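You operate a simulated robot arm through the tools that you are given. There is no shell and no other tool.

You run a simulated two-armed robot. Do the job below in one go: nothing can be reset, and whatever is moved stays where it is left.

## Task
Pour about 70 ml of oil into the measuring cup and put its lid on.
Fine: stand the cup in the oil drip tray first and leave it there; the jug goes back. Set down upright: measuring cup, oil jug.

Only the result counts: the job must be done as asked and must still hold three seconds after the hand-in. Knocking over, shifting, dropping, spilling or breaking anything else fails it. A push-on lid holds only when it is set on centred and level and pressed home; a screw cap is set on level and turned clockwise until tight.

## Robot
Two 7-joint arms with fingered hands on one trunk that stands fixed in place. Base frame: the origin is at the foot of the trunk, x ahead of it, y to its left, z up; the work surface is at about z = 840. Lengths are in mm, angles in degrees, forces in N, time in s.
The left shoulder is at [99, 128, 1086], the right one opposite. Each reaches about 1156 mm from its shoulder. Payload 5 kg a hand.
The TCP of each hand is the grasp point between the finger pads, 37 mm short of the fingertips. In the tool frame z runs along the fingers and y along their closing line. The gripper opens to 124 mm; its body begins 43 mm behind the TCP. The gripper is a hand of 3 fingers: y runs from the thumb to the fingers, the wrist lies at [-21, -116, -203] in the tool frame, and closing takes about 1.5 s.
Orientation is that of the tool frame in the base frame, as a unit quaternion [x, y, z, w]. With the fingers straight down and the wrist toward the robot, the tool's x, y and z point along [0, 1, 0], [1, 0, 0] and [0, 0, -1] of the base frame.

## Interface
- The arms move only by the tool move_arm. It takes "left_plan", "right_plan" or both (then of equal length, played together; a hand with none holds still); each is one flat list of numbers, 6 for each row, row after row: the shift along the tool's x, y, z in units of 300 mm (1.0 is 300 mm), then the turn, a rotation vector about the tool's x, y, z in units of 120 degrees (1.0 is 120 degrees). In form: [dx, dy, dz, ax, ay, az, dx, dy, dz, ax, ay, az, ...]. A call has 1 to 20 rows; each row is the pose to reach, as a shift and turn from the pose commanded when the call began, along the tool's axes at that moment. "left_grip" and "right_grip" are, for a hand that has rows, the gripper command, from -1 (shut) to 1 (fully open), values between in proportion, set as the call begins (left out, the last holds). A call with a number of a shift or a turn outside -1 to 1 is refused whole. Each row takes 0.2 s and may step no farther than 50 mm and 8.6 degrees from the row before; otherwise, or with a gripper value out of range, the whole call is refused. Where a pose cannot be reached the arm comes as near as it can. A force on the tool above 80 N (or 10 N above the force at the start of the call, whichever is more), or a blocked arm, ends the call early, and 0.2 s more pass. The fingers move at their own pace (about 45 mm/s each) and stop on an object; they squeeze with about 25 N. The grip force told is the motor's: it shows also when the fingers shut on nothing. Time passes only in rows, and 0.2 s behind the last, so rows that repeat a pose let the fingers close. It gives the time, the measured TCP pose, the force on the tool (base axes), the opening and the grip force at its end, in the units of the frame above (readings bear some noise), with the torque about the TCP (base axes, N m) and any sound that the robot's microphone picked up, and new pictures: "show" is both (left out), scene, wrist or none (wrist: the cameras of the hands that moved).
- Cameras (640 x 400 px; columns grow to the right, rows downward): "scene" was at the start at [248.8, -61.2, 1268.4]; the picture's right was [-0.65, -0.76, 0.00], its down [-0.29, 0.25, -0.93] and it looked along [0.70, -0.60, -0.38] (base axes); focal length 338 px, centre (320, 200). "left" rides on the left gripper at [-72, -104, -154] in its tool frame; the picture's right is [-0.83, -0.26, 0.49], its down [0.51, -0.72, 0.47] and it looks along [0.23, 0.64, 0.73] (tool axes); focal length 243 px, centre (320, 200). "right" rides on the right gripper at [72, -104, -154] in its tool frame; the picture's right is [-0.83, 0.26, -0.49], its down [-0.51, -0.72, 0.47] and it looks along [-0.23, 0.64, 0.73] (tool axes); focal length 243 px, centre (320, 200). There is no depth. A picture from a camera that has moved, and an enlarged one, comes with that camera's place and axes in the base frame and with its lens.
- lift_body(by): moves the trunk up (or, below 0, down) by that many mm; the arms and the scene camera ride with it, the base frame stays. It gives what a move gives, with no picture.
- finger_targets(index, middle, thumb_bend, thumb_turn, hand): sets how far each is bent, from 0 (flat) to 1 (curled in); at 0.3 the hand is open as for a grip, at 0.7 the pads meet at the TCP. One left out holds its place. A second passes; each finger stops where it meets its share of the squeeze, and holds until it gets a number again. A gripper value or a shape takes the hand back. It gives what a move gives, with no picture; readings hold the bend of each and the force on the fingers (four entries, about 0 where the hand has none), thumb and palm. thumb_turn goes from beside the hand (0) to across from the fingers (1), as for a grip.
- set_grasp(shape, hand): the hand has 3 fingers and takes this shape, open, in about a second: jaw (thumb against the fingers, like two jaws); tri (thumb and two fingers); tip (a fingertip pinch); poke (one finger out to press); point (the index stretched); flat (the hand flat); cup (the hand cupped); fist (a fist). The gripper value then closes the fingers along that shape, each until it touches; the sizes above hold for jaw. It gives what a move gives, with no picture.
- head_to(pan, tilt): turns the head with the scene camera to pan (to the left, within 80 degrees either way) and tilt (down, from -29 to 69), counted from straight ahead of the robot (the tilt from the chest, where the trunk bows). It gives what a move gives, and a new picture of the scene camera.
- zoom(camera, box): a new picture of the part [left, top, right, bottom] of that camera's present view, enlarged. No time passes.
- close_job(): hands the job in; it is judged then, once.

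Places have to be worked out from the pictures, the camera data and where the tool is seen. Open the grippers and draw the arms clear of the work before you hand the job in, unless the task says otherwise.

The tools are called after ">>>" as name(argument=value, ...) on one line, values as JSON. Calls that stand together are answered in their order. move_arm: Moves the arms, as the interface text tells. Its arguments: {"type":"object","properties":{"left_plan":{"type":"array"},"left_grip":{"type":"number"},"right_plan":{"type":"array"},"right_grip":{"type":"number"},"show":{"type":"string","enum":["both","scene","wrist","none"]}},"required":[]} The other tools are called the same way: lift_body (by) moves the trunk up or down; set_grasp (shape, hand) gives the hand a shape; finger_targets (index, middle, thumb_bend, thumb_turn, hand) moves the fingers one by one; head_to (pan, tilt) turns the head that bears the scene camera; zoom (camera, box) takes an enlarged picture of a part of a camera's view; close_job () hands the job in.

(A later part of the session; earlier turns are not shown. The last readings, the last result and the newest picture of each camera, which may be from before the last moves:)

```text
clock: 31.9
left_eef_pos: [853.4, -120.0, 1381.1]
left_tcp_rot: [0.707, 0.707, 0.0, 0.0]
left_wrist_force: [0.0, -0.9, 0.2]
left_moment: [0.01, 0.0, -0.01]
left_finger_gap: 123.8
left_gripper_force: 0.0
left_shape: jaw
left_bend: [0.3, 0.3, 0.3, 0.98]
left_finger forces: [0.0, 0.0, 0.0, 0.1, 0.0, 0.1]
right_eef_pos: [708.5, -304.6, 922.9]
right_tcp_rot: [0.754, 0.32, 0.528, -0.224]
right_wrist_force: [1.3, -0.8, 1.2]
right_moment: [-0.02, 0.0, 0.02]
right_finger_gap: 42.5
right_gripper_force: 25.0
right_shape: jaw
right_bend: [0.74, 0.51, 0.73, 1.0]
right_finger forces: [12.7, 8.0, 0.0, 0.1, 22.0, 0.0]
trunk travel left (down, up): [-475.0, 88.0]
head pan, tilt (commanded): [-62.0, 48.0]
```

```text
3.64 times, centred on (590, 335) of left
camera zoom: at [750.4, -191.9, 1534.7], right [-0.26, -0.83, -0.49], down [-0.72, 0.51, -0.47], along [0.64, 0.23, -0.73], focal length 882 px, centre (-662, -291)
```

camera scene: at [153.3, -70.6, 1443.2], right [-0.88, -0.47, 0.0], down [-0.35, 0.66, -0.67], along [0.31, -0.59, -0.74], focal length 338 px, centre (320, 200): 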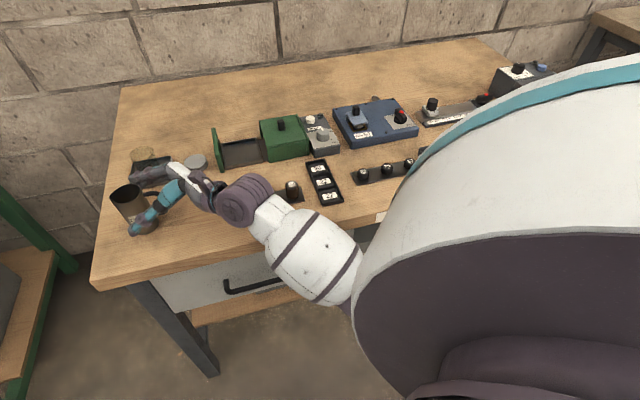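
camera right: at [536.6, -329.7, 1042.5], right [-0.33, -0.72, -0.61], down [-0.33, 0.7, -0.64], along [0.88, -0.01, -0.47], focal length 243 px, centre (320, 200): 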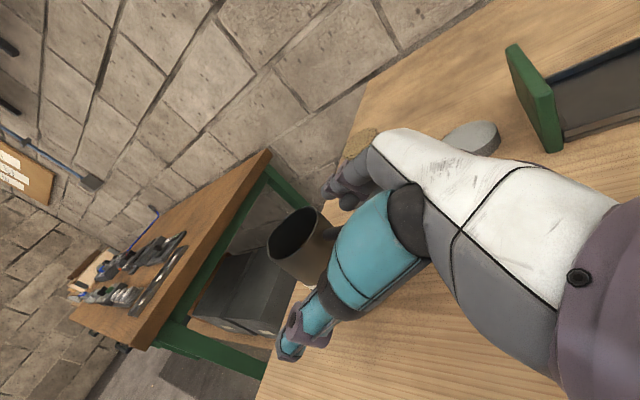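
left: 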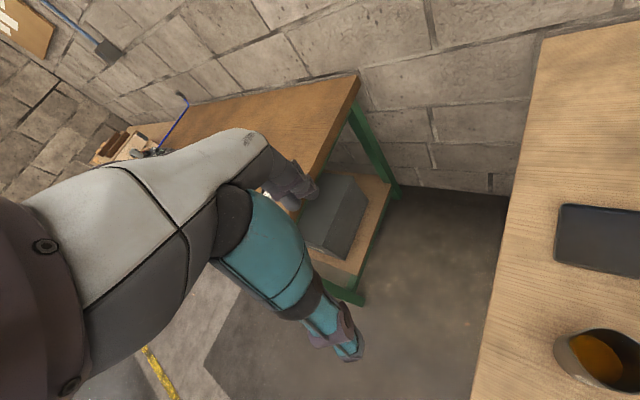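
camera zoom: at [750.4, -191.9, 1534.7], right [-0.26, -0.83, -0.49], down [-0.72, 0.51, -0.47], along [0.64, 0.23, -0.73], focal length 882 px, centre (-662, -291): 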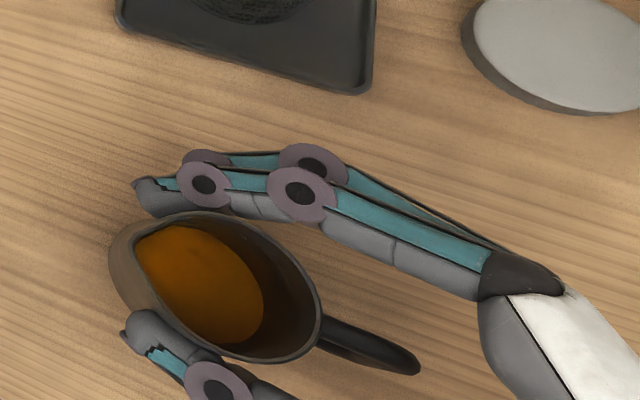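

The hand holds the jug from both sides (13/8/22 N) without having shifted it noticeably. I lift 30 mm and check that it hangs upright.

>>> move_arm(right_plan=[0.0313, 0, -0.0114, 0, 0, 0, 0.0627, 0, -0.0228, 0, 0, 0, 0.094, 0, -0.0342, 0, 0, 0, 0.094, 0, -0.0342, 0, 0, 0], show="none")

>>> zoom(camera="scene", box=[95, 140, 235, 245])

>>> zoom(camera="left", box=[540, 280, 640, 390])

```text
clock: 32.9
left_eef_pos: [854.3, -119.1, 1380.7]
left_tcp_rot: [0.708, 0.707, 0.001, 0.0]
left_wrist_force: [0.1, 0.7, 0.8]
left_moment: [-0.04, 0.0, 0.04]
left_finger_gap: 123.5
left_gripper_force: 0.1
left_shape: jaw
left_bend: [0.3, 0.3, 0.3, 0.98]
left_finger forces: [0.0, 0.0, 0.1, 0.0, 0.0, 0.0]
right_eef_pos: [707.7, -303.4, 952.6]
right_tcp_rot: [0.754, 0.319, 0.528, -0.224]
right_wrist_force: [0.0, 0.3, -3.5]
right_moment: [-0.02, 0.02, -0.03]
right_finger_gap: 41.6
right_gripper_force: 24.9
right_shape: jaw
right_bend: [0.74, 0.51, 0.73, 1.0]
right_finger forces: [10.9, 9.2, 0.0, 0.0, 22.2, 0.1]
trunk travel left (down, up): [-475.0, 88.0]
head pan, tilt (commanded): [-62.0, 48.0]
```

```text
3.81 times, centred on (165, 192) of scene
camera zoom: at [153.8, -70.4, 1443.1], right [-0.88, -0.47, 0.0], down [-0.35, 0.66, -0.67], along [0.31, -0.59, -0.74], focal length 1287 px, centre (910, 229)
```

zoom: 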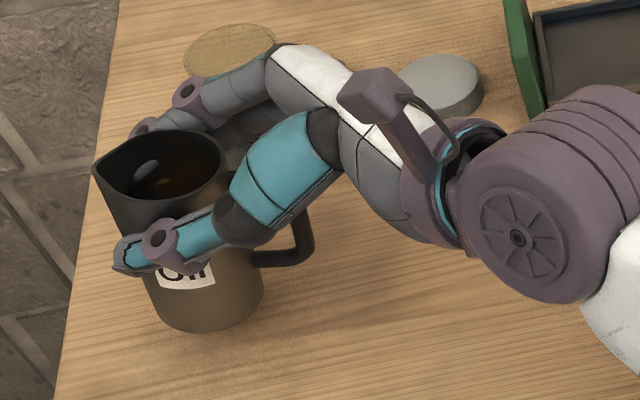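

```text
3.64 times, centred on (590, 335) of left
camera zoom: at [750.7, -192.1, 1534.5], right [-0.26, -0.83, -0.49], down [-0.72, 0.51, -0.47], along [0.64, 0.23, -0.73], focal length 882 px, centre (-662, -291)
```

zoom: 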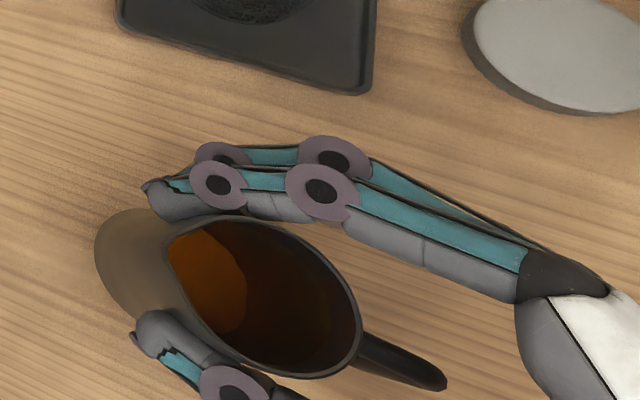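

The jug came up (≈3.5 N) but seems to lean a little, its base swung toward the spout side. I look more closely, to see how far and whether it is still turning in the grip.

>>> zoom(camera="scene", box=[105, 160, 185, 235])

>>> zoom(camera="left", box=[550, 310, 640, 390])

```text
5.33 times, centred on (145, 198) of scene
camera zoom: at [153.8, -70.4, 1443.1], right [-0.88, -0.47, 0.0], down [-0.35, 0.66, -0.67], along [0.31, -0.59, -0.74], focal length 1802 px, centre (1253, 213)
```

zoom: 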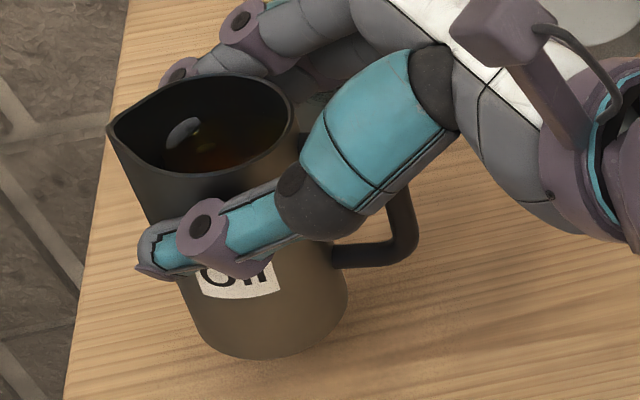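

```text
5.00 times, centred on (595, 350) of left
camera zoom: at [750.7, -192.1, 1534.5], right [-0.26, -0.83, -0.49], down [-0.72, 0.51, -0.47], along [0.64, 0.23, -0.73], focal length 1213 px, centre (-1055, -550)
```

zoom: 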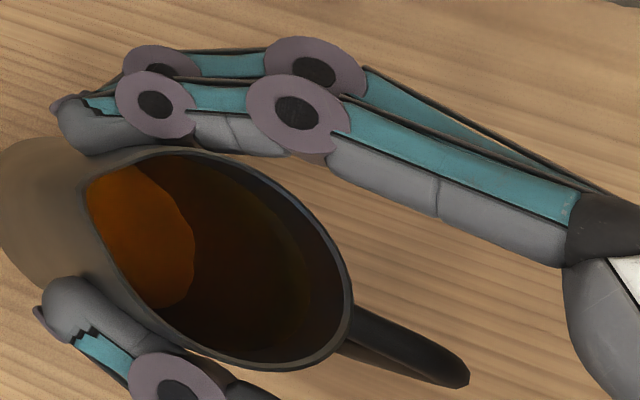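

The jug has swung ~12° about the pinch line (base forward), so the pinch is a bit ahead of and above its centre of mass. I raise it 40 mm more and test with a 21° forward turn whether it follows the hand or just hangs.

>>> move_arm(right_plan=[0.0627, 0, -0.0228, 0, 0, 0, 0.1253, 0, -0.0456, 0, 0, 0, 0.1253, 0, -0.0456, 0, -0.0583, 0, 0.1253, 0, -0.0456, 0, -0.1167, 0, 0.1253, 0, -0.0456, 0, -0.175, 0, 0.1253, 0, -0.0456, 0, -0.175, 0], show="none")

>>> zoom(camera="scene", box=[85, 110, 225, 235])

>>> zoom(camera="left", box=[530, 290, 640, 400])

```text
clock: 34.3
left_eef_pos: [853.0, -120.6, 1381.4]
left_tcp_rot: [0.707, 0.707, 0.0, 0.0]
left_wrist_force: [-0.2, -0.8, 0.3]
left_moment: [0.01, 0.0, 0.0]
left_finger_gap: 123.6
left_gripper_force: 0.0
left_shape: jaw
left_bend: [0.3, 0.3, 0.3, 0.98]
left_finger forces: [0.0, 0.1, 0.0, 0.0, 0.0, 0.1]
right_eef_pos: [707.5, -305.2, 992.1]
right_tcp_rot: [0.838, 0.354, 0.382, -0.162]
right_wrist_force: [0.4, 0.7, -2.9]
right_moment: [0.03, -0.04, -0.05]
right_finger_gap: 41.5
right_gripper_force: 24.9
right_shape: jaw
right_bend: [0.74, 0.51, 0.73, 1.0]
right_finger forces: [10.4, 9.4, 0.1, 0.0, 22.1, 0.0]
trunk travel left (down, up): [-475.0, 88.0]
head pan, tilt (commanded): [-62.0, 48.0]
```

```text
3.20 times, centred on (155, 172) of scene
camera zoom: at [153.7, -70.5, 1443.1], right [-0.88, -0.47, 0.0], down [-0.35, 0.66, -0.67], along [0.31, -0.59, -0.74], focal length 1081 px, centre (848, 288)
```

zoom: 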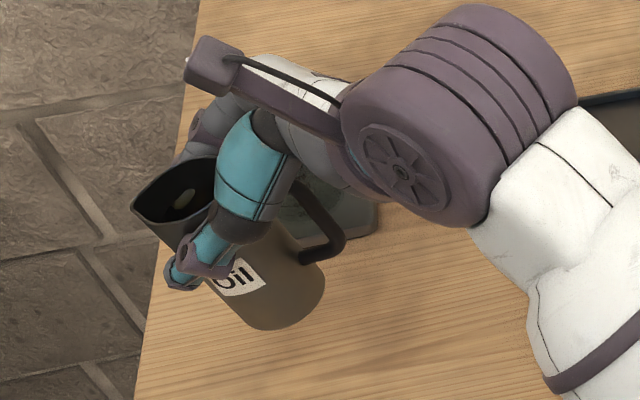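

```text
3.64 times, centred on (585, 345) of left
camera zoom: at [750.5, -192.2, 1534.5], right [-0.26, -0.83, -0.49], down [-0.72, 0.51, -0.47], along [0.64, 0.23, -0.73], focal length 882 px, centre (-644, -327)
```

zoom: 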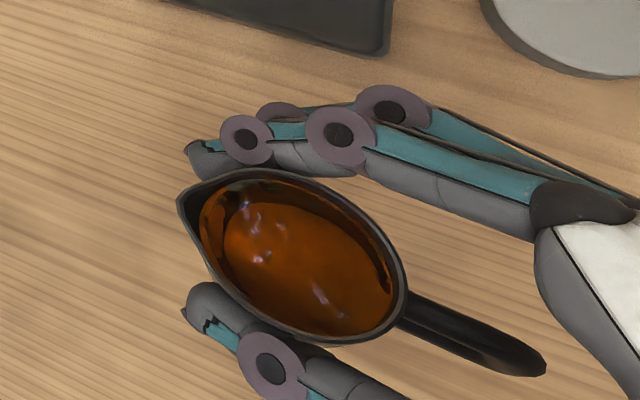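

The jug follows the hand (it now leans ≈9° forward with the hand at 41° pitch), so the hold is firm enough. I lift it higher, then carry it round to a place behind the cup while tilting to about 48°, well before the oil would reach the lip.

>>> move_arm(right_plan=[0.0755, 0, -0.0656, 0, 0, 0, 0.151, 0, -0.1312, 0, 0, 0, 0.1331, 0.0901, -0.1518, 0, -0.0542, 0, 0.1152, 0.1802, -0.1725, 0, -0.1083, 0, 0.0974, 0.2704, -0.1931, 0, -0.1625, 0, 0.0795, 0.3605, -0.2137, 0, -0.2167, 0, 0.0616, 0.4506, -0.2344, 0, -0.2708, 0, 0.0437, 0.5407, -0.255, 0, -0.325, 0, 0.0437, 0.5407, -0.255, 0, -0.325, 0], show="none")

>>> head_to(pan=-30, tilt=34)

>>> zoom(camera="left", box=[480, 160, 640, 360])

```text
clock: 36.3
left_eef_pos: [853.3, -120.0, 1380.5]
left_tcp_rot: [0.707, 0.707, 0.0, 0.001]
left_wrist_force: [0.2, -0.4, -0.1]
left_moment: [-0.02, -0.01, 0.04]
left_finger_gap: 123.7
left_gripper_force: 0.2
left_shape: jaw
left_bend: [0.3, 0.3, 0.3, 0.98]
left_finger forces: [0.1, 0.0, 0.1, 0.1, 0.0, 0.0]
right_eef_pos: [791.0, -453.6, 1053.0]
right_tcp_rot: [0.917, 0.39, 0.08, -0.034]
right_wrist_force: [1.0, -0.4, -2.7]
right_moment: [0.04, -0.07, -0.01]
right_finger_gap: 40.9
right_gripper_force: 24.8
right_shape: jaw
right_bend: [0.74, 0.51, 0.74, 1.0]
right_finger forces: [10.3, 9.7, 0.0, 0.0, 22.1, 0.0]
trunk travel left (down, up): [-475.0, 88.0]
head pan, tilt (commanded): [-62.0, 48.0]
```

```text
clock: 37.3
left_eef_pos: [854.6, -119.0, 1380.1]
left_tcp_rot: [0.707, 0.707, -0.001, 0.001]
left_wrist_force: [0.1, -0.2, 0.6]
left_moment: [-0.01, -0.01, 0.02]
left_finger_gap: 123.9
left_gripper_force: 0.1
left_shape: jaw
left_bend: [0.3, 0.3, 0.3, 0.98]
left_finger forces: [0.1, 0.0, 0.1, 0.1, 0.1, 0.1]
right_eef_pos: [791.7, -452.5, 1053.2]
right_tcp_rot: [0.917, 0.389, 0.08, -0.034]
right_wrist_force: [-0.8, 0.4, -1.9]
right_moment: [0.08, -0.03, 0.0]
right_finger_gap: 40.8
right_gripper_force: 25.1
right_shape: jaw
right_bend: [0.74, 0.51, 0.74, 1.0]
right_finger forces: [10.3, 9.7, 0.1, 0.0, 22.3, 0.0]
trunk travel left (down, up): [-475.0, 88.0]
head pan, tilt (commanded): [-30.0, 34.0]
camera scene: at [193.6, -45.3, 1463.6], right [-0.5, -0.87, 0.0], down [-0.48, 0.28, -0.83], along [0.72, -0.41, -0.56], focal length 338 px, centre (320, 200)
```

scene: 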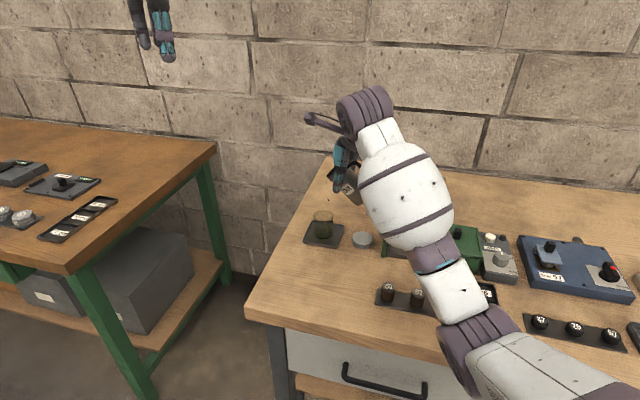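

```text
2.00 times, centred on (560, 260) of left
camera zoom: at [750.8, -192.2, 1534.4], right [-0.26, -0.83, -0.49], down [-0.72, 0.51, -0.47], along [0.64, 0.23, -0.73], focal length 485 px, centre (-160, 80)
```

zoom: 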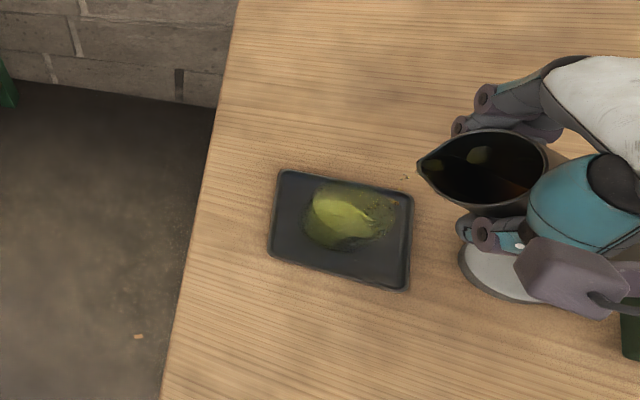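

The cup looks different (yellow-green) in the new picture – oil may be flowing already. I check at once with enlarged views (no time passes).

>>> zoom(camera="scene", box=[290, 130, 400, 260])

>>> zoom(camera="left", box=[540, 190, 640, 310])

```text
3.08 times, centred on (345, 195) of scene
camera zoom: at [193.6, -45.3, 1463.6], right [-0.5, -0.87, 0.0], down [-0.48, 0.28, -0.83], along [0.72, -0.41, -0.56], focal length 1040 px, centre (243, 215)
```

zoom: 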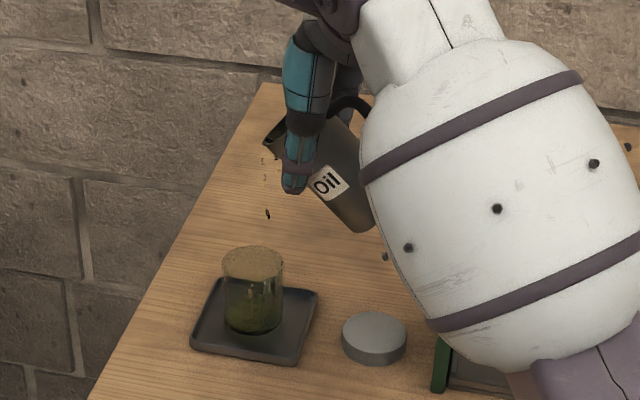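

```text
3.33 times, centred on (590, 250) of left
camera zoom: at [750.8, -192.2, 1534.4], right [-0.26, -0.83, -0.49], down [-0.72, 0.51, -0.47], along [0.64, 0.23, -0.73], focal length 809 px, centre (-580, 33)
```

zoom: 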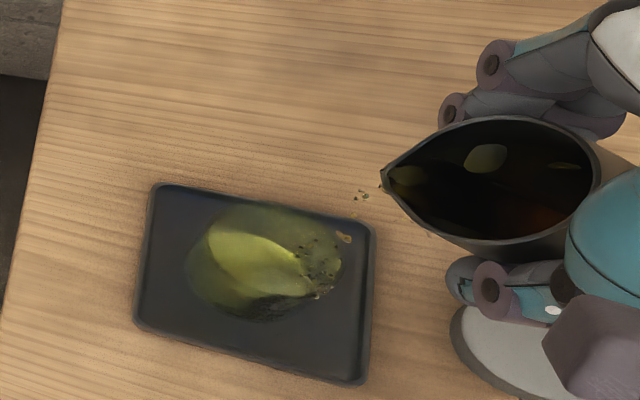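

Oil is indeed already running over the lip – and into the cup, which the lip happens to be above. I look at the level in the cup before deciding (no time passes).

>>> zoom(camera="scene", box=[300, 175, 350, 255])

>>> zoom(camera="left", box=[555, 200, 615, 275])

```text
5.00 times, centred on (325, 215) of scene
camera zoom: at [193.6, -45.3, 1463.6], right [-0.5, -0.87, 0.0], down [-0.48, 0.28, -0.83], along [0.72, -0.41, -0.56], focal length 1690 px, centre (295, 125)
```

zoom: 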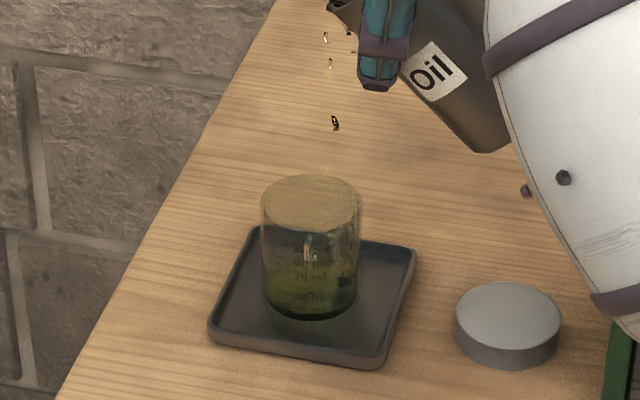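

```text
5.33 times, centred on (585, 238) of left
camera zoom: at [750.8, -192.2, 1534.4], right [-0.26, -0.83, -0.49], down [-0.72, 0.51, -0.47], along [0.64, 0.23, -0.73], focal length 1294 px, centre (-1093, 0)
```

zoom: 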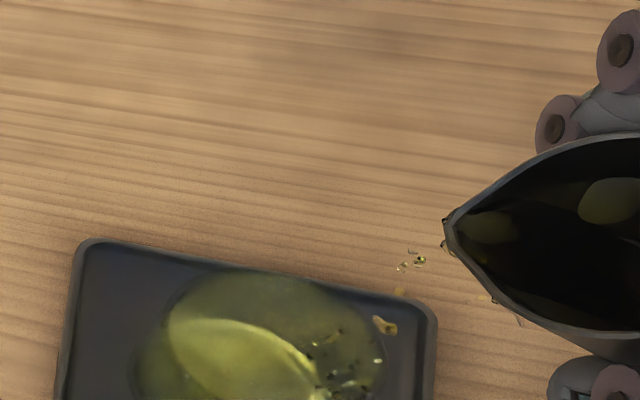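

Only drips are falling now; the level seems somewhere between 40 and 70 ml. I tilt the jug back 12° about its lip to stop the flow and read the level calmly.

>>> move_arm(right_plan=[-0.007, 0, 0.0144, 0, 0.05, 0, -0.0139, 0, 0.0287, 0, 0.1, 0], show="none")

>>> zoom(camera="scene", box=[300, 175, 350, 255])

>>> zoom(camera="left", box=[540, 190, 640, 310])

>>> zoom(camera="scene", box=[300, 200, 350, 245])

```text
clock: 37.9
left_eef_pos: [853.2, -119.4, 1380.5]
left_tcp_rot: [0.707, 0.708, -0.001, 0.0]
left_wrist_force: [-0.1, 0.4, 0.3]
left_moment: [0.02, -0.02, -0.03]
left_finger_gap: 123.8
left_gripper_force: 0.1
left_shape: jaw
left_bend: [0.3, 0.3, 0.3, 0.98]
left_finger forces: [0.0, 0.0, 0.0, 0.0, 0.0, 0.0]
right_eef_pos: [788.7, -454.8, 1044.2]
right_tcp_rot: [0.904, 0.383, 0.176, -0.075]
right_wrist_force: [-0.9, -1.0, -1.8]
right_moment: [0.05, -0.03, 0.01]
right_finger_gap: 40.7
right_gripper_force: 25.2
right_shape: jaw
right_bend: [0.74, 0.51, 0.74, 1.0]
right_finger forces: [10.2, 9.7, 0.0, 0.0, 22.0, 0.0]
trunk travel left (down, up): [-475.0, 88.0]
head pan, tilt (commanded): [-30.0, 34.0]
```

```text
5.00 times, centred on (325, 215) of scene
camera zoom: at [193.5, -45.4, 1463.7], right [-0.5, -0.87, 0.0], down [-0.48, 0.28, -0.83], along [0.72, -0.41, -0.56], focal length 1690 px, centre (295, 125)
```

zoom: 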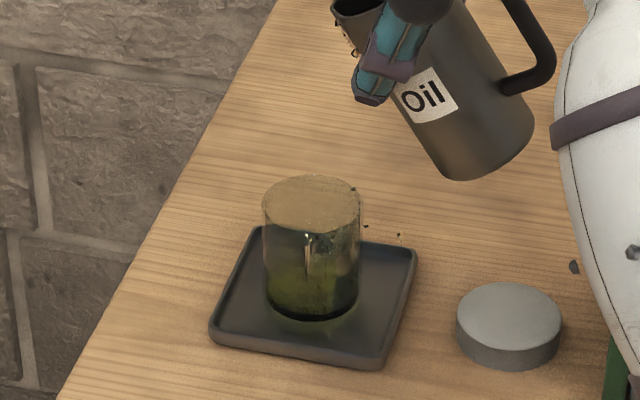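

```text
3.33 times, centred on (590, 250) of left
camera zoom: at [750.6, -192.3, 1534.5], right [-0.26, -0.83, -0.49], down [-0.72, 0.51, -0.47], along [0.64, 0.23, -0.73], focal length 809 px, centre (-580, 33)
```

zoom: 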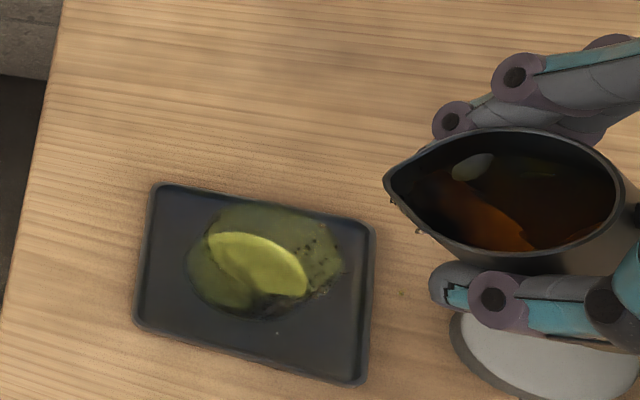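

```text
8.89 times, centred on (325, 222) of scene
camera zoom: at [193.5, -45.4, 1463.7], right [-0.5, -0.87, 0.0], down [-0.48, 0.28, -0.83], along [0.72, -0.41, -0.56], focal length 3004 px, centre (276, 0)
```

zoom: 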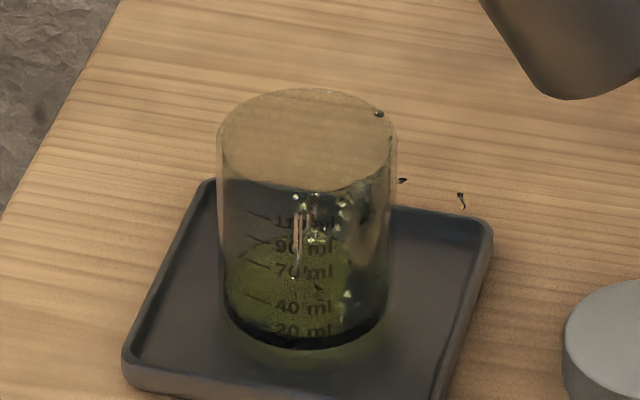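

The flow has stopped; a few last drips fall slightly behind the cup, within the tray. I shift the lip 15 mm forward so any remaining drips fall into the cup, and wait a moment.

>>> move_arm(right_plan=[0.0464, 0, 0.0188, 0, 0, 0, 0.0464, 0, 0.0188, 0, 0, 0, 0.0464, 0, 0.0188, 0, 0, 0, 0.0464, 0, 0.0188, 0, 0, 0], show="none")

>>> zoom(camera="scene", box=[290, 150, 370, 255])

>>> zoom(camera="left", box=[540, 190, 640, 310])

>>> zoom(camera="scene", box=[305, 205, 345, 240])

```text
clock: 38.9
left_eef_pos: [855.5, -118.1, 1380.6]
left_tcp_rot: [0.707, 0.707, 0.0, 0.0]
left_wrist_force: [-1.3, -0.1, -0.3]
left_moment: [0.0, -0.02, -0.01]
left_finger_gap: 123.7
left_gripper_force: 0.1
left_shape: jaw
left_bend: [0.3, 0.3, 0.3, 0.98]
left_finger forces: [0.0, 0.1, 0.0, 0.0, 0.0, 0.0]
right_eef_pos: [798.1, -443.0, 1043.2]
right_tcp_rot: [0.904, 0.383, 0.176, -0.074]
right_wrist_force: [-0.6, 0.5, -2.6]
right_moment: [0.05, -0.05, -0.01]
right_finger_gap: 40.9
right_gripper_force: 25.0
right_shape: jaw
right_bend: [0.74, 0.51, 0.74, 1.0]
right_finger forces: [10.1, 9.8, 0.0, 0.1, 22.2, 0.2]
trunk travel left (down, up): [-475.0, 88.0]
head pan, tilt (commanded): [-30.0, 34.0]
```

```text
3.81 times, centred on (330, 202) of scene
camera zoom: at [193.8, -45.0, 1463.6], right [-0.5, -0.87, 0.0], down [-0.48, 0.28, -0.83], along [0.72, -0.41, -0.56], focal length 1287 px, centre (282, 190)
```

zoom: 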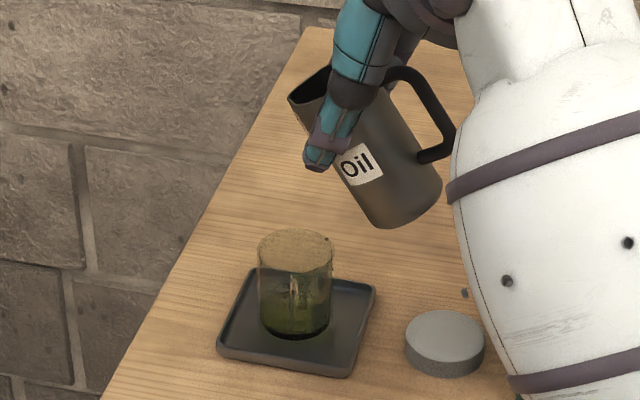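

```text
3.33 times, centred on (590, 250) of left
camera zoom: at [750.9, -191.9, 1534.4], right [-0.26, -0.83, -0.49], down [-0.72, 0.51, -0.47], along [0.64, 0.23, -0.73], focal length 809 px, centre (-580, 33)
```

zoom: 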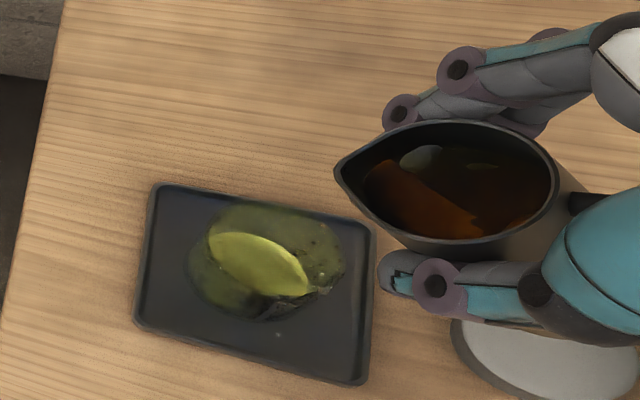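

```text
11.43 times, centred on (325, 222) of scene
camera zoom: at [193.8, -45.0, 1463.6], right [-0.5, -0.87, 0.0], down [-0.48, 0.28, -0.83], along [0.72, -0.41, -0.56], focal length 3862 px, centre (263, -57)
```

zoom: 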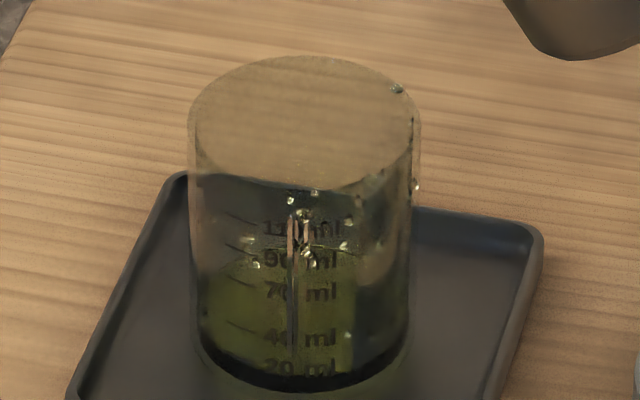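

The table is clean and the jug no longer drips. To read the level properly I bring the left hand's camera down beside the table for a low side view of the cup, while the right hand holds the jug still.

>>> move_arm(left_plan=[0, 0, 0.158, 0, 0, 0, 0, 0, 0.316, 0, 0, 0, 0, 0, 0.474, 0, 0, 0, 0, 0, 0.632, 0, 0, 0, 0, 0, 0.79, 0, 0, 0, 0, 0, 0.95, 0, 0, 0], show="none")

>>> move_arm(left_plan=[-0.01, -0.0186, 0.1024, -0.0354, -0.0017, 0.0524, -0.02, -0.0371, 0.2048, -0.0707, -0.0033, 0.1048, -0.03, -0.0557, 0.3071, -0.1061, -0.005, 0.1572, -0.04, -0.0743, 0.4095, -0.1414, -0.0067, 0.2095, -0.05, -0.0929, 0.5119, -0.1768, -0.0084, 0.2619, -0.06, -0.1114, 0.6143, -0.2121, -0.01, 0.3143, -0.07, -0.13, 0.7167, -0.2475, -0.0117, 0.3667, -0.07, -0.13, 0.7167, -0.2475, -0.0117, 0.3667])

```text
clock: 40.3
left_eef_pos: [853.7, -120.3, 1095.8]
left_tcp_rot: [0.707, 0.707, 0.0, 0.0]
left_wrist_force: [0.0, 0.0, 0.0]
left_moment: [0.02, 0.05, -0.02]
left_finger_gap: 123.6
left_gripper_force: 0.1
left_shape: jaw
left_bend: [0.3, 0.3, 0.3, 0.98]
left_finger forces: [0.0, 0.0, 0.1, 0.0, 0.1, 0.0]
right_eef_pos: [800.3, -443.2, 1040.8]
right_tcp_rot: [0.904, 0.383, 0.175, -0.075]
right_wrist_force: [0.5, 0.6, -2.3]
right_moment: [0.03, -0.04, 0.0]
right_finger_gap: 40.6
right_gripper_force: 25.2
right_shape: jaw
right_bend: [0.74, 0.51, 0.74, 1.0]
right_finger forces: [10.0, 9.9, 0.0, 0.0, 22.1, 0.0]
trunk travel left (down, up): [-475.0, 88.0]
head pan, tilt (commanded): [-30.0, 34.0]
```

```text
clock: 42.1
left_eef_pos: [814.9, -141.0, 880.3]
left_tcp_rot: [0.894, 0.37, 0.169, 0.185]
left_wrist_force: [-0.5, 0.2, 0.8]
left_moment: [0.01, 0.0, 0.03]
left_finger_gap: 124.2
left_gripper_force: 0.1
left_shape: jaw
left_bend: [0.3, 0.3, 0.3, 0.97]
left_finger forces: [0.1, 0.0, 0.1, 0.0, 0.0, 0.0]
right_eef_pos: [799.0, -444.3, 1044.0]
right_tcp_rot: [0.903, 0.384, 0.177, -0.075]
right_wrist_force: [0.4, -0.4, -2.4]
right_moment: [0.08, -0.08, 0.02]
right_finger_gap: 40.4
right_gripper_force: 25.2
right_shape: jaw
right_bend: [0.74, 0.51, 0.74, 1.0]
right_finger forces: [10.1, 9.9, 0.0, 0.1, 22.2, 0.0]
trunk travel left (down, up): [-475.0, 88.0]
head pan, tilt (commanded): [-30.0, 34.0]
camera scene: at [194.1, -45.6, 1463.8], right [-0.5, -0.87, 0.0], down [-0.48, 0.28, -0.83], along [0.72, -0.41, -0.56], focal length 338 px, centre (320, 200)
camera left: at [636.6, -93.3, 955.5], right [-0.5, -0.53, -0.69], down [0.11, 0.74, -0.66], along [0.86, -0.4, -0.31], focal length 243 px, centre (320, 200)
```

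scene: 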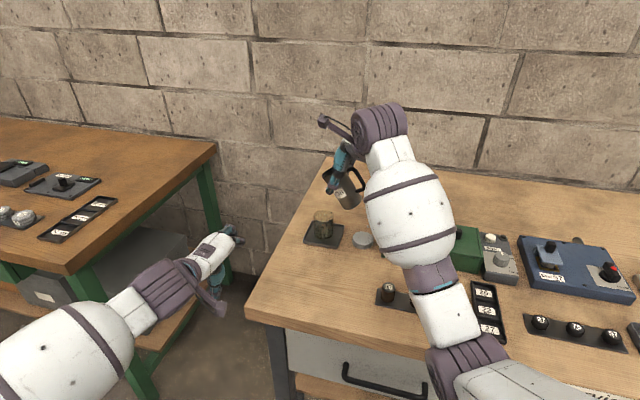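
left: 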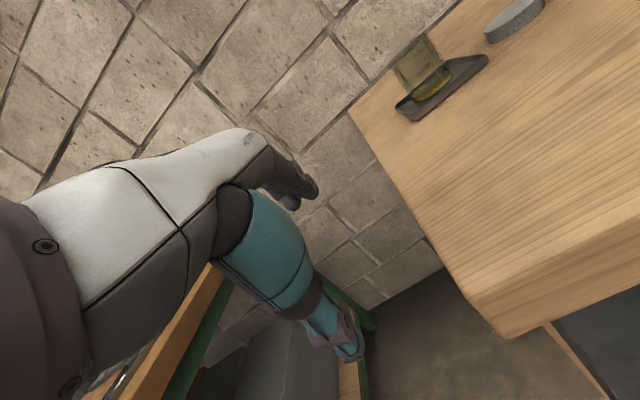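

The cup is visible in the left camera at about (425, 75). I enlarge it there and in the scene view to read the oil level.

>>> zoom(camera="left", box=[380, 25, 490, 130])

>>> zoom(camera="left", box=[395, 40, 455, 110])

>>> zoom(camera="scene", box=[305, 205, 345, 240])

```text
3.81 times, centred on (435, 78) of left
camera zoom: at [636.6, -93.3, 955.5], right [-0.5, -0.53, -0.69], down [0.11, 0.74, -0.66], along [0.86, -0.4, -0.31], focal length 924 px, centre (-118, 667)
```

zoom: 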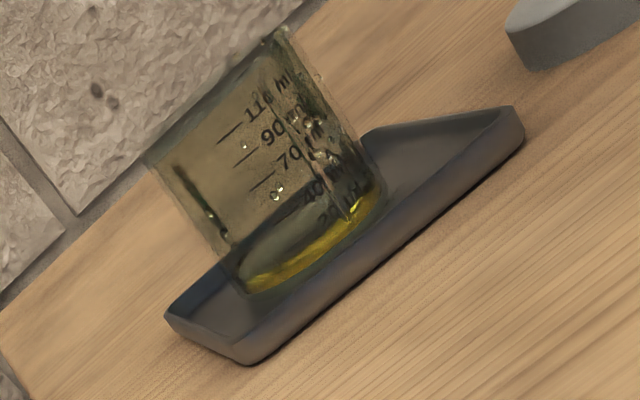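

```text
5.71 times, centred on (425, 75) of left
camera zoom: at [636.6, -93.3, 955.5], right [-0.5, -0.53, -0.69], down [0.11, 0.74, -0.66], along [0.86, -0.4, -0.31], focal length 1386 px, centre (-280, 914)
```

zoom: 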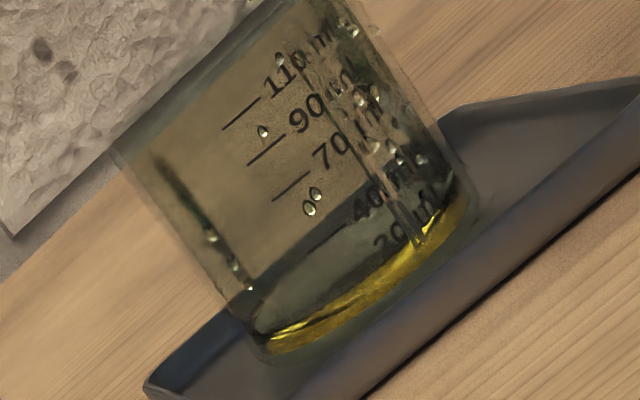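

```text
11.43 times, centred on (325, 222) of scene
camera zoom: at [194.1, -45.6, 1463.8], right [-0.5, -0.87, 0.0], down [-0.48, 0.28, -0.83], along [0.72, -0.41, -0.56], focal length 3862 px, centre (263, -57)
```

zoom: 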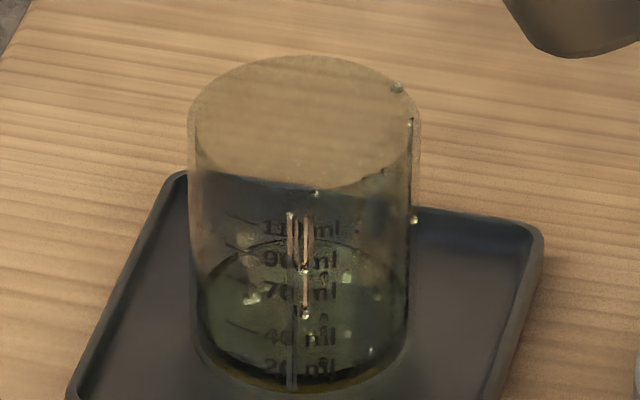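

Very clear: only about 10–15 ml is in the cup so far (a thin layer below the 20 ml mark), so most of it is still in the jug. I now tilt to ≈45° and lower the jug so that the lip is about 30 mm above the cup rim, over its centre.

>>> move_arm(right_plan=[-0.0193, 0, -0.0078, 0, -0.0625, 0, -0.0386, 0, -0.0156, 0, -0.125, 0, -0.0924, 0, 0.1173, 0, -0.125, 0, -0.1462, 0, 0.2501, 0, -0.125, 0], show="none")

>>> zoom(camera="scene", box=[290, 150, 370, 255])

>>> zoom(camera="left", box=[380, 0, 500, 120])

```text
clock: 43.1
left_eef_pos: [815.1, -140.8, 879.5]
left_tcp_rot: [0.894, 0.371, 0.168, 0.185]
left_wrist_force: [-1.0, 0.3, -0.4]
left_moment: [0.0, -0.02, -0.02]
left_finger_gap: 123.9
left_gripper_force: 0.1
left_shape: jaw
left_bend: [0.3, 0.3, 0.3, 0.97]
left_finger forces: [0.0, 0.0, 0.0, 0.1, 0.0, 0.0]
right_eef_pos: [788.2, -454.2, 957.0]
right_tcp_rot: [0.919, 0.39, 0.056, -0.024]
right_wrist_force: [0.3, 0.6, -2.2]
right_moment: [0.04, -0.03, 0.02]
right_finger_gap: 40.2
right_gripper_force: 25.5
right_shape: jaw
right_bend: [0.74, 0.51, 0.74, 1.0]
right_finger forces: [10.2, 9.9, 0.0, 0.1, 22.0, 0.1]
trunk travel left (down, up): [-475.0, 88.0]
head pan, tilt (commanded): [-30.0, 34.0]
```

```text
3.81 times, centred on (330, 202) of scene
camera zoom: at [194.4, -45.3, 1463.5], right [-0.5, -0.87, 0.0], down [-0.48, 0.28, -0.83], along [0.72, -0.41, -0.56], focal length 1287 px, centre (282, 190)
```

zoom: 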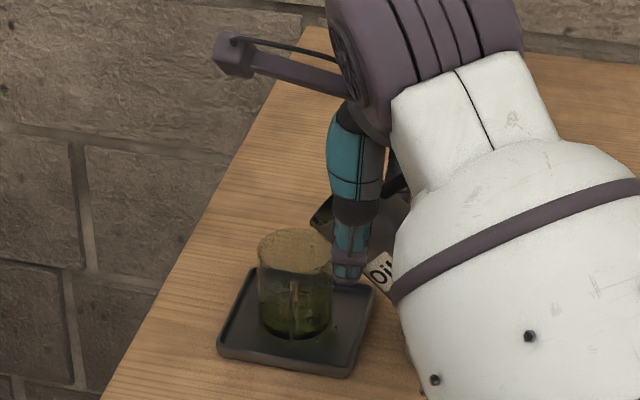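

```text
3.33 times, centred on (440, 60) of left
camera zoom: at [636.5, -93.5, 954.9], right [-0.5, -0.53, -0.69], down [0.11, 0.74, -0.66], along [0.86, -0.4, -0.31], focal length 809 px, centre (-80, 667)
```

zoom: 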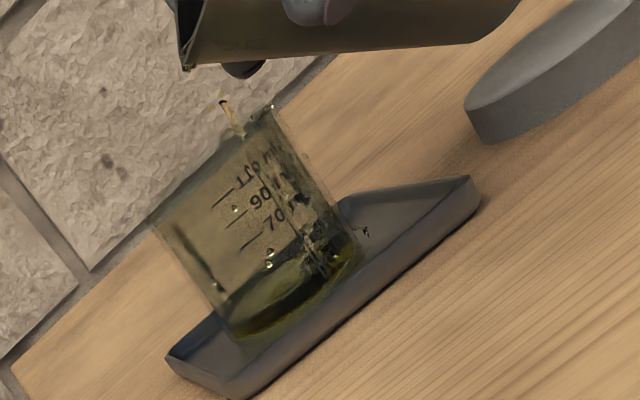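

Drips fall just inside the jug-side wall of the cup, so the lip should be ~10 mm further forward. I shift it forward and tilt another 7° keeping the lip height, then look again.

>>> move_arm(right_plan=[0.0424, 0, -0.0113, 0, -0.0583, 0, 0.0424, 0, -0.0113, 0, -0.0583, 0], show="none")

>>> zoom(camera="left", box=[380, 0, 500, 120])

>>> zoom(camera="scene", box=[290, 180, 360, 255])

```text
clock: 43.7
left_eef_pos: [813.1, -141.3, 880.8]
left_tcp_rot: [0.894, 0.371, 0.17, 0.185]
left_wrist_force: [-0.2, -0.3, -0.8]
left_moment: [0.02, -0.04, 0.03]
left_finger_gap: 124.0
left_gripper_force: 0.1
left_shape: jaw
left_bend: [0.3, 0.3, 0.3, 0.97]
left_finger forces: [0.0, 0.1, 0.1, 0.0, 0.1, 0.1]
right_eef_pos: [798.5, -446.0, 962.1]
right_tcp_rot: [0.921, 0.39, 0.0, -0.001]
right_wrist_force: [-0.3, -0.5, -1.5]
right_moment: [0.08, -0.08, 0.0]
right_finger_gap: 39.9
right_gripper_force: 24.8
right_shape: jaw
right_bend: [0.74, 0.51, 0.74, 1.0]
right_finger forces: [10.5, 10.0, 0.1, 0.1, 22.0, 0.1]
trunk travel left (down, up): [-475.0, 88.0]
head pan, tilt (commanded): [-30.0, 34.0]
```

```text
3.33 times, centred on (440, 60) of left
camera zoom: at [635.6, -93.9, 955.8], right [-0.5, -0.53, -0.69], down [0.11, 0.74, -0.66], along [0.86, -0.4, -0.31], focal length 809 px, centre (-80, 667)
```

zoom: 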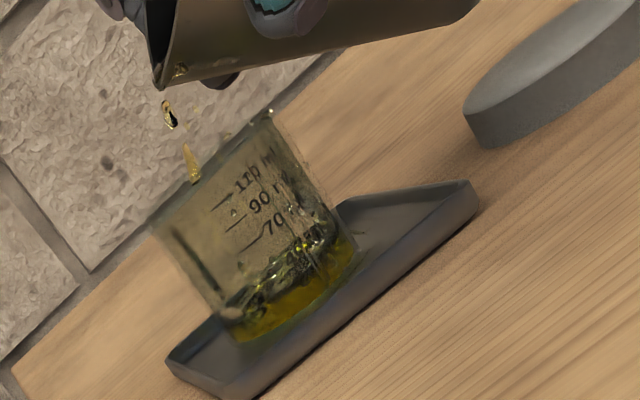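

```text
5.33 times, centred on (325, 218) of scene
camera zoom: at [192.8, -46.0, 1463.7], right [-0.5, -0.87, 0.0], down [-0.48, 0.28, -0.83], along [0.72, -0.41, -0.56], focal length 1802 px, centre (293, 107)
```

zoom: 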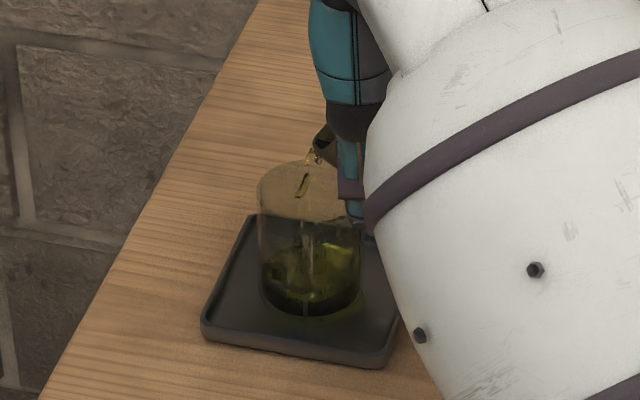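

The stream now falls into the middle of the cup and the level is rising (≈35–40 ml). I hold this tilt briefly and look again.

>>> move_arm(right_plan=[0, 0, 0, 0, 0, 0], show="none")

>>> zoom(camera="left", box=[380, 0, 500, 120])

>>> zoom(camera="left", box=[395, 35, 455, 110])

```text
clock: 44.1
left_eef_pos: [813.7, -142.0, 880.4]
left_tcp_rot: [0.895, 0.371, 0.168, 0.185]
left_wrist_force: [0.7, -0.2, 0.4]
left_moment: [-0.02, 0.0, -0.01]
left_finger_gap: 123.6
left_gripper_force: 0.1
left_shape: jaw
left_bend: [0.3, 0.3, 0.3, 0.97]
left_finger forces: [0.1, 0.0, 0.1, 0.1, 0.0, 0.0]
right_eef_pos: [798.7, -444.7, 962.8]
right_tcp_rot: [0.92, 0.391, 0.001, 0.0]
right_wrist_force: [-0.4, 0.4, -3.1]
right_moment: [0.07, -0.05, -0.01]
right_finger_gap: 40.3
right_gripper_force: 25.0
right_shape: jaw
right_bend: [0.74, 0.51, 0.74, 1.0]
right_finger forces: [10.3, 9.9, 0.1, 0.0, 22.0, 0.1]
trunk travel left (down, up): [-475.0, 88.0]
head pan, tilt (commanded): [-30.0, 34.0]
```

```text
3.33 times, centred on (440, 60) of left
camera zoom: at [636.3, -93.4, 955.3], right [-0.5, -0.53, -0.69], down [0.11, 0.74, -0.66], along [0.86, -0.4, -0.31], focal length 809 px, centre (-80, 667)
```

zoom: 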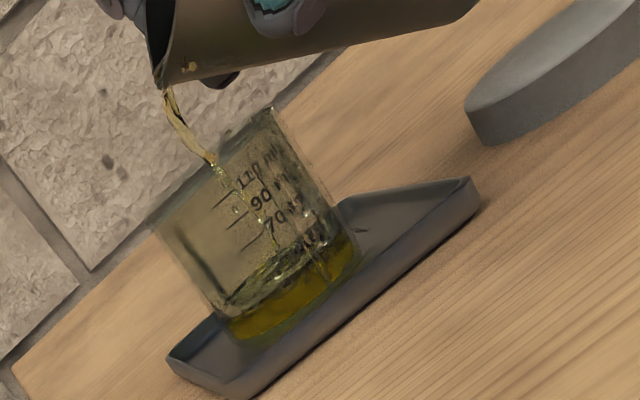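

```text
5.33 times, centred on (425, 72) of left
camera zoom: at [636.3, -93.4, 955.3], right [-0.5, -0.53, -0.69], down [0.11, 0.74, -0.66], along [0.86, -0.4, -0.31], focal length 1294 px, centre (-240, 880)
```

zoom: 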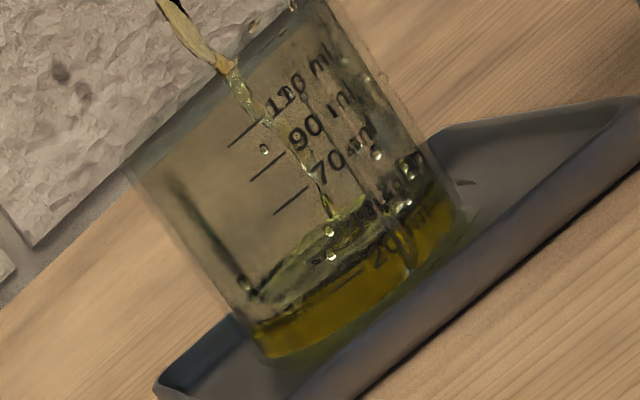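

A steady thin stream now runs into the cup; the level is at about 20–25 ml by the marks. I keep this tilt for 0.6 s more.

>>> move_arm(right_plan=[0, 0, 0, 0, 0, 0, 0, 0, 0, 0, 0, 0], show="none")

>>> zoom(camera="left", box=[380, 0, 500, 120])

>>> zoom(camera="left", box=[395, 35, 455, 110])

```text
clock: 44.7
left_eef_pos: [813.3, -141.5, 880.1]
left_tcp_rot: [0.894, 0.371, 0.168, 0.184]
left_wrist_force: [0.7, -0.3, -0.5]
left_moment: [-0.03, 0.01, 0.02]
left_finger_gap: 123.9
left_gripper_force: 0.0
left_shape: jaw
left_bend: [0.3, 0.3, 0.3, 0.97]
left_finger forces: [0.0, 0.1, 0.0, 0.0, 0.0, 0.0]
right_eef_pos: [798.6, -445.4, 961.8]
right_tcp_rot: [0.921, 0.391, 0.0, 0.0]
right_wrist_force: [-0.2, -0.6, -2.5]
right_moment: [0.08, -0.07, -0.03]
right_finger_gap: 40.2
right_gripper_force: 25.1
right_shape: jaw
right_bend: [0.74, 0.51, 0.74, 1.0]
right_finger forces: [10.3, 10.0, 0.0, 0.1, 22.0, 0.1]
trunk travel left (down, up): [-475.0, 88.0]
head pan, tilt (commanded): [-30.0, 34.0]
```

```text
3.33 times, centred on (440, 60) of left
camera zoom: at [636.0, -93.5, 955.5], right [-0.5, -0.53, -0.69], down [0.11, 0.74, -0.66], along [0.86, -0.4, -0.31], focal length 809 px, centre (-80, 667)
```

zoom: 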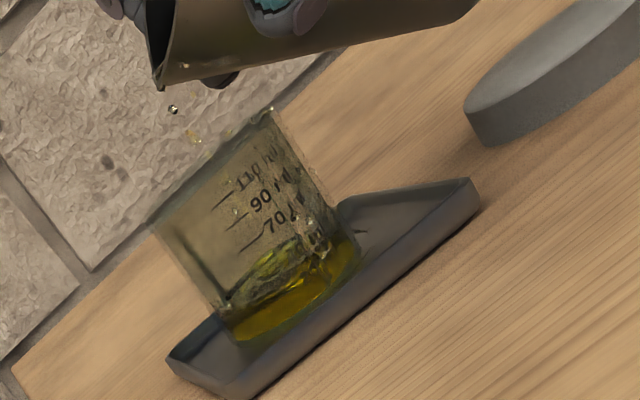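

```text
5.33 times, centred on (425, 72) of left
camera zoom: at [636.0, -93.5, 955.5], right [-0.5, -0.53, -0.69], down [0.11, 0.74, -0.66], along [0.86, -0.4, -0.31], focal length 1294 px, centre (-240, 880)
```

zoom: 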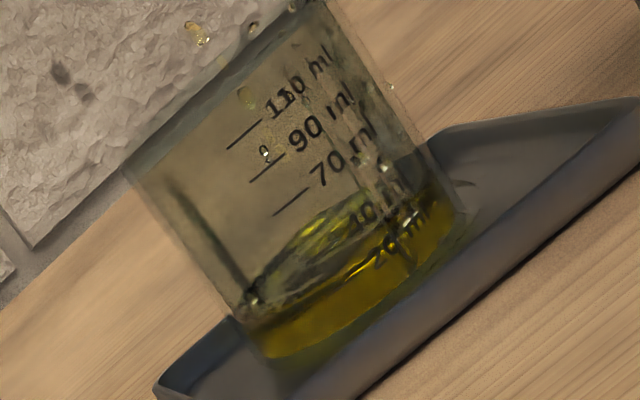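

The flow faded to drips again at about 25 ml. I tilt 6° further, keeping the lip in place.

>>> move_arm(right_plan=[0.008, 0, -0.0133, 0, -0.05, 0, 0.008, 0, -0.0133, 0, -0.05, 0], show="none")

>>> zoom(camera="left", box=[380, 0, 500, 120])

>>> zoom(camera="left", box=[395, 35, 455, 110])

```text
clock: 45.3
left_eef_pos: [813.7, -141.4, 879.5]
left_tcp_rot: [0.894, 0.372, 0.169, 0.184]
left_wrist_force: [-0.1, -0.3, -0.1]
left_moment: [0.03, -0.01, 0.01]
left_finger_gap: 123.7
left_gripper_force: 0.1
left_shape: jaw
left_bend: [0.3, 0.3, 0.3, 0.97]
left_finger forces: [0.1, 0.1, 0.0, 0.0, 0.0, 0.1]
right_eef_pos: [800.0, -444.0, 965.8]
right_tcp_rot: [0.919, 0.39, -0.048, 0.021]
right_wrist_force: [-0.5, 0.3, -2.2]
right_moment: [0.04, -0.09, -0.01]
right_finger_gap: 40.3
right_gripper_force: 25.2
right_shape: jaw
right_bend: [0.74, 0.51, 0.74, 1.0]
right_finger forces: [10.4, 9.9, 0.0, 0.1, 22.1, 0.0]
trunk travel left (down, up): [-475.0, 88.0]
head pan, tilt (commanded): [-30.0, 34.0]
```

```text
3.33 times, centred on (440, 60) of left
camera zoom: at [635.7, -93.7, 955.7], right [-0.5, -0.53, -0.69], down [0.11, 0.74, -0.66], along [0.86, -0.4, -0.31], focal length 809 px, centre (-80, 667)
```

zoom: 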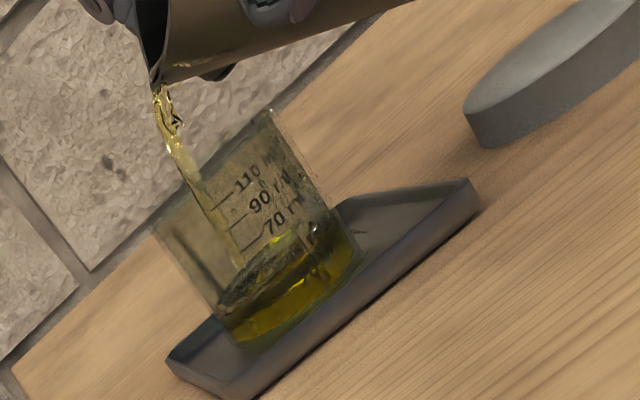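

```text
5.33 times, centred on (425, 72) of left
camera zoom: at [635.7, -93.7, 955.7], right [-0.5, -0.53, -0.69], down [0.11, 0.74, -0.66], along [0.86, -0.4, -0.31], focal length 1294 px, centre (-240, 880)
```

zoom: 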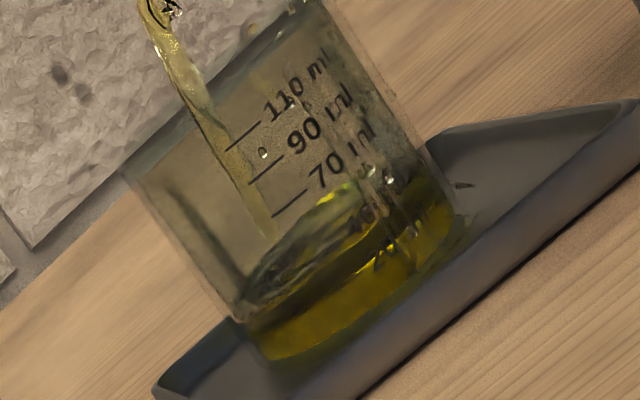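

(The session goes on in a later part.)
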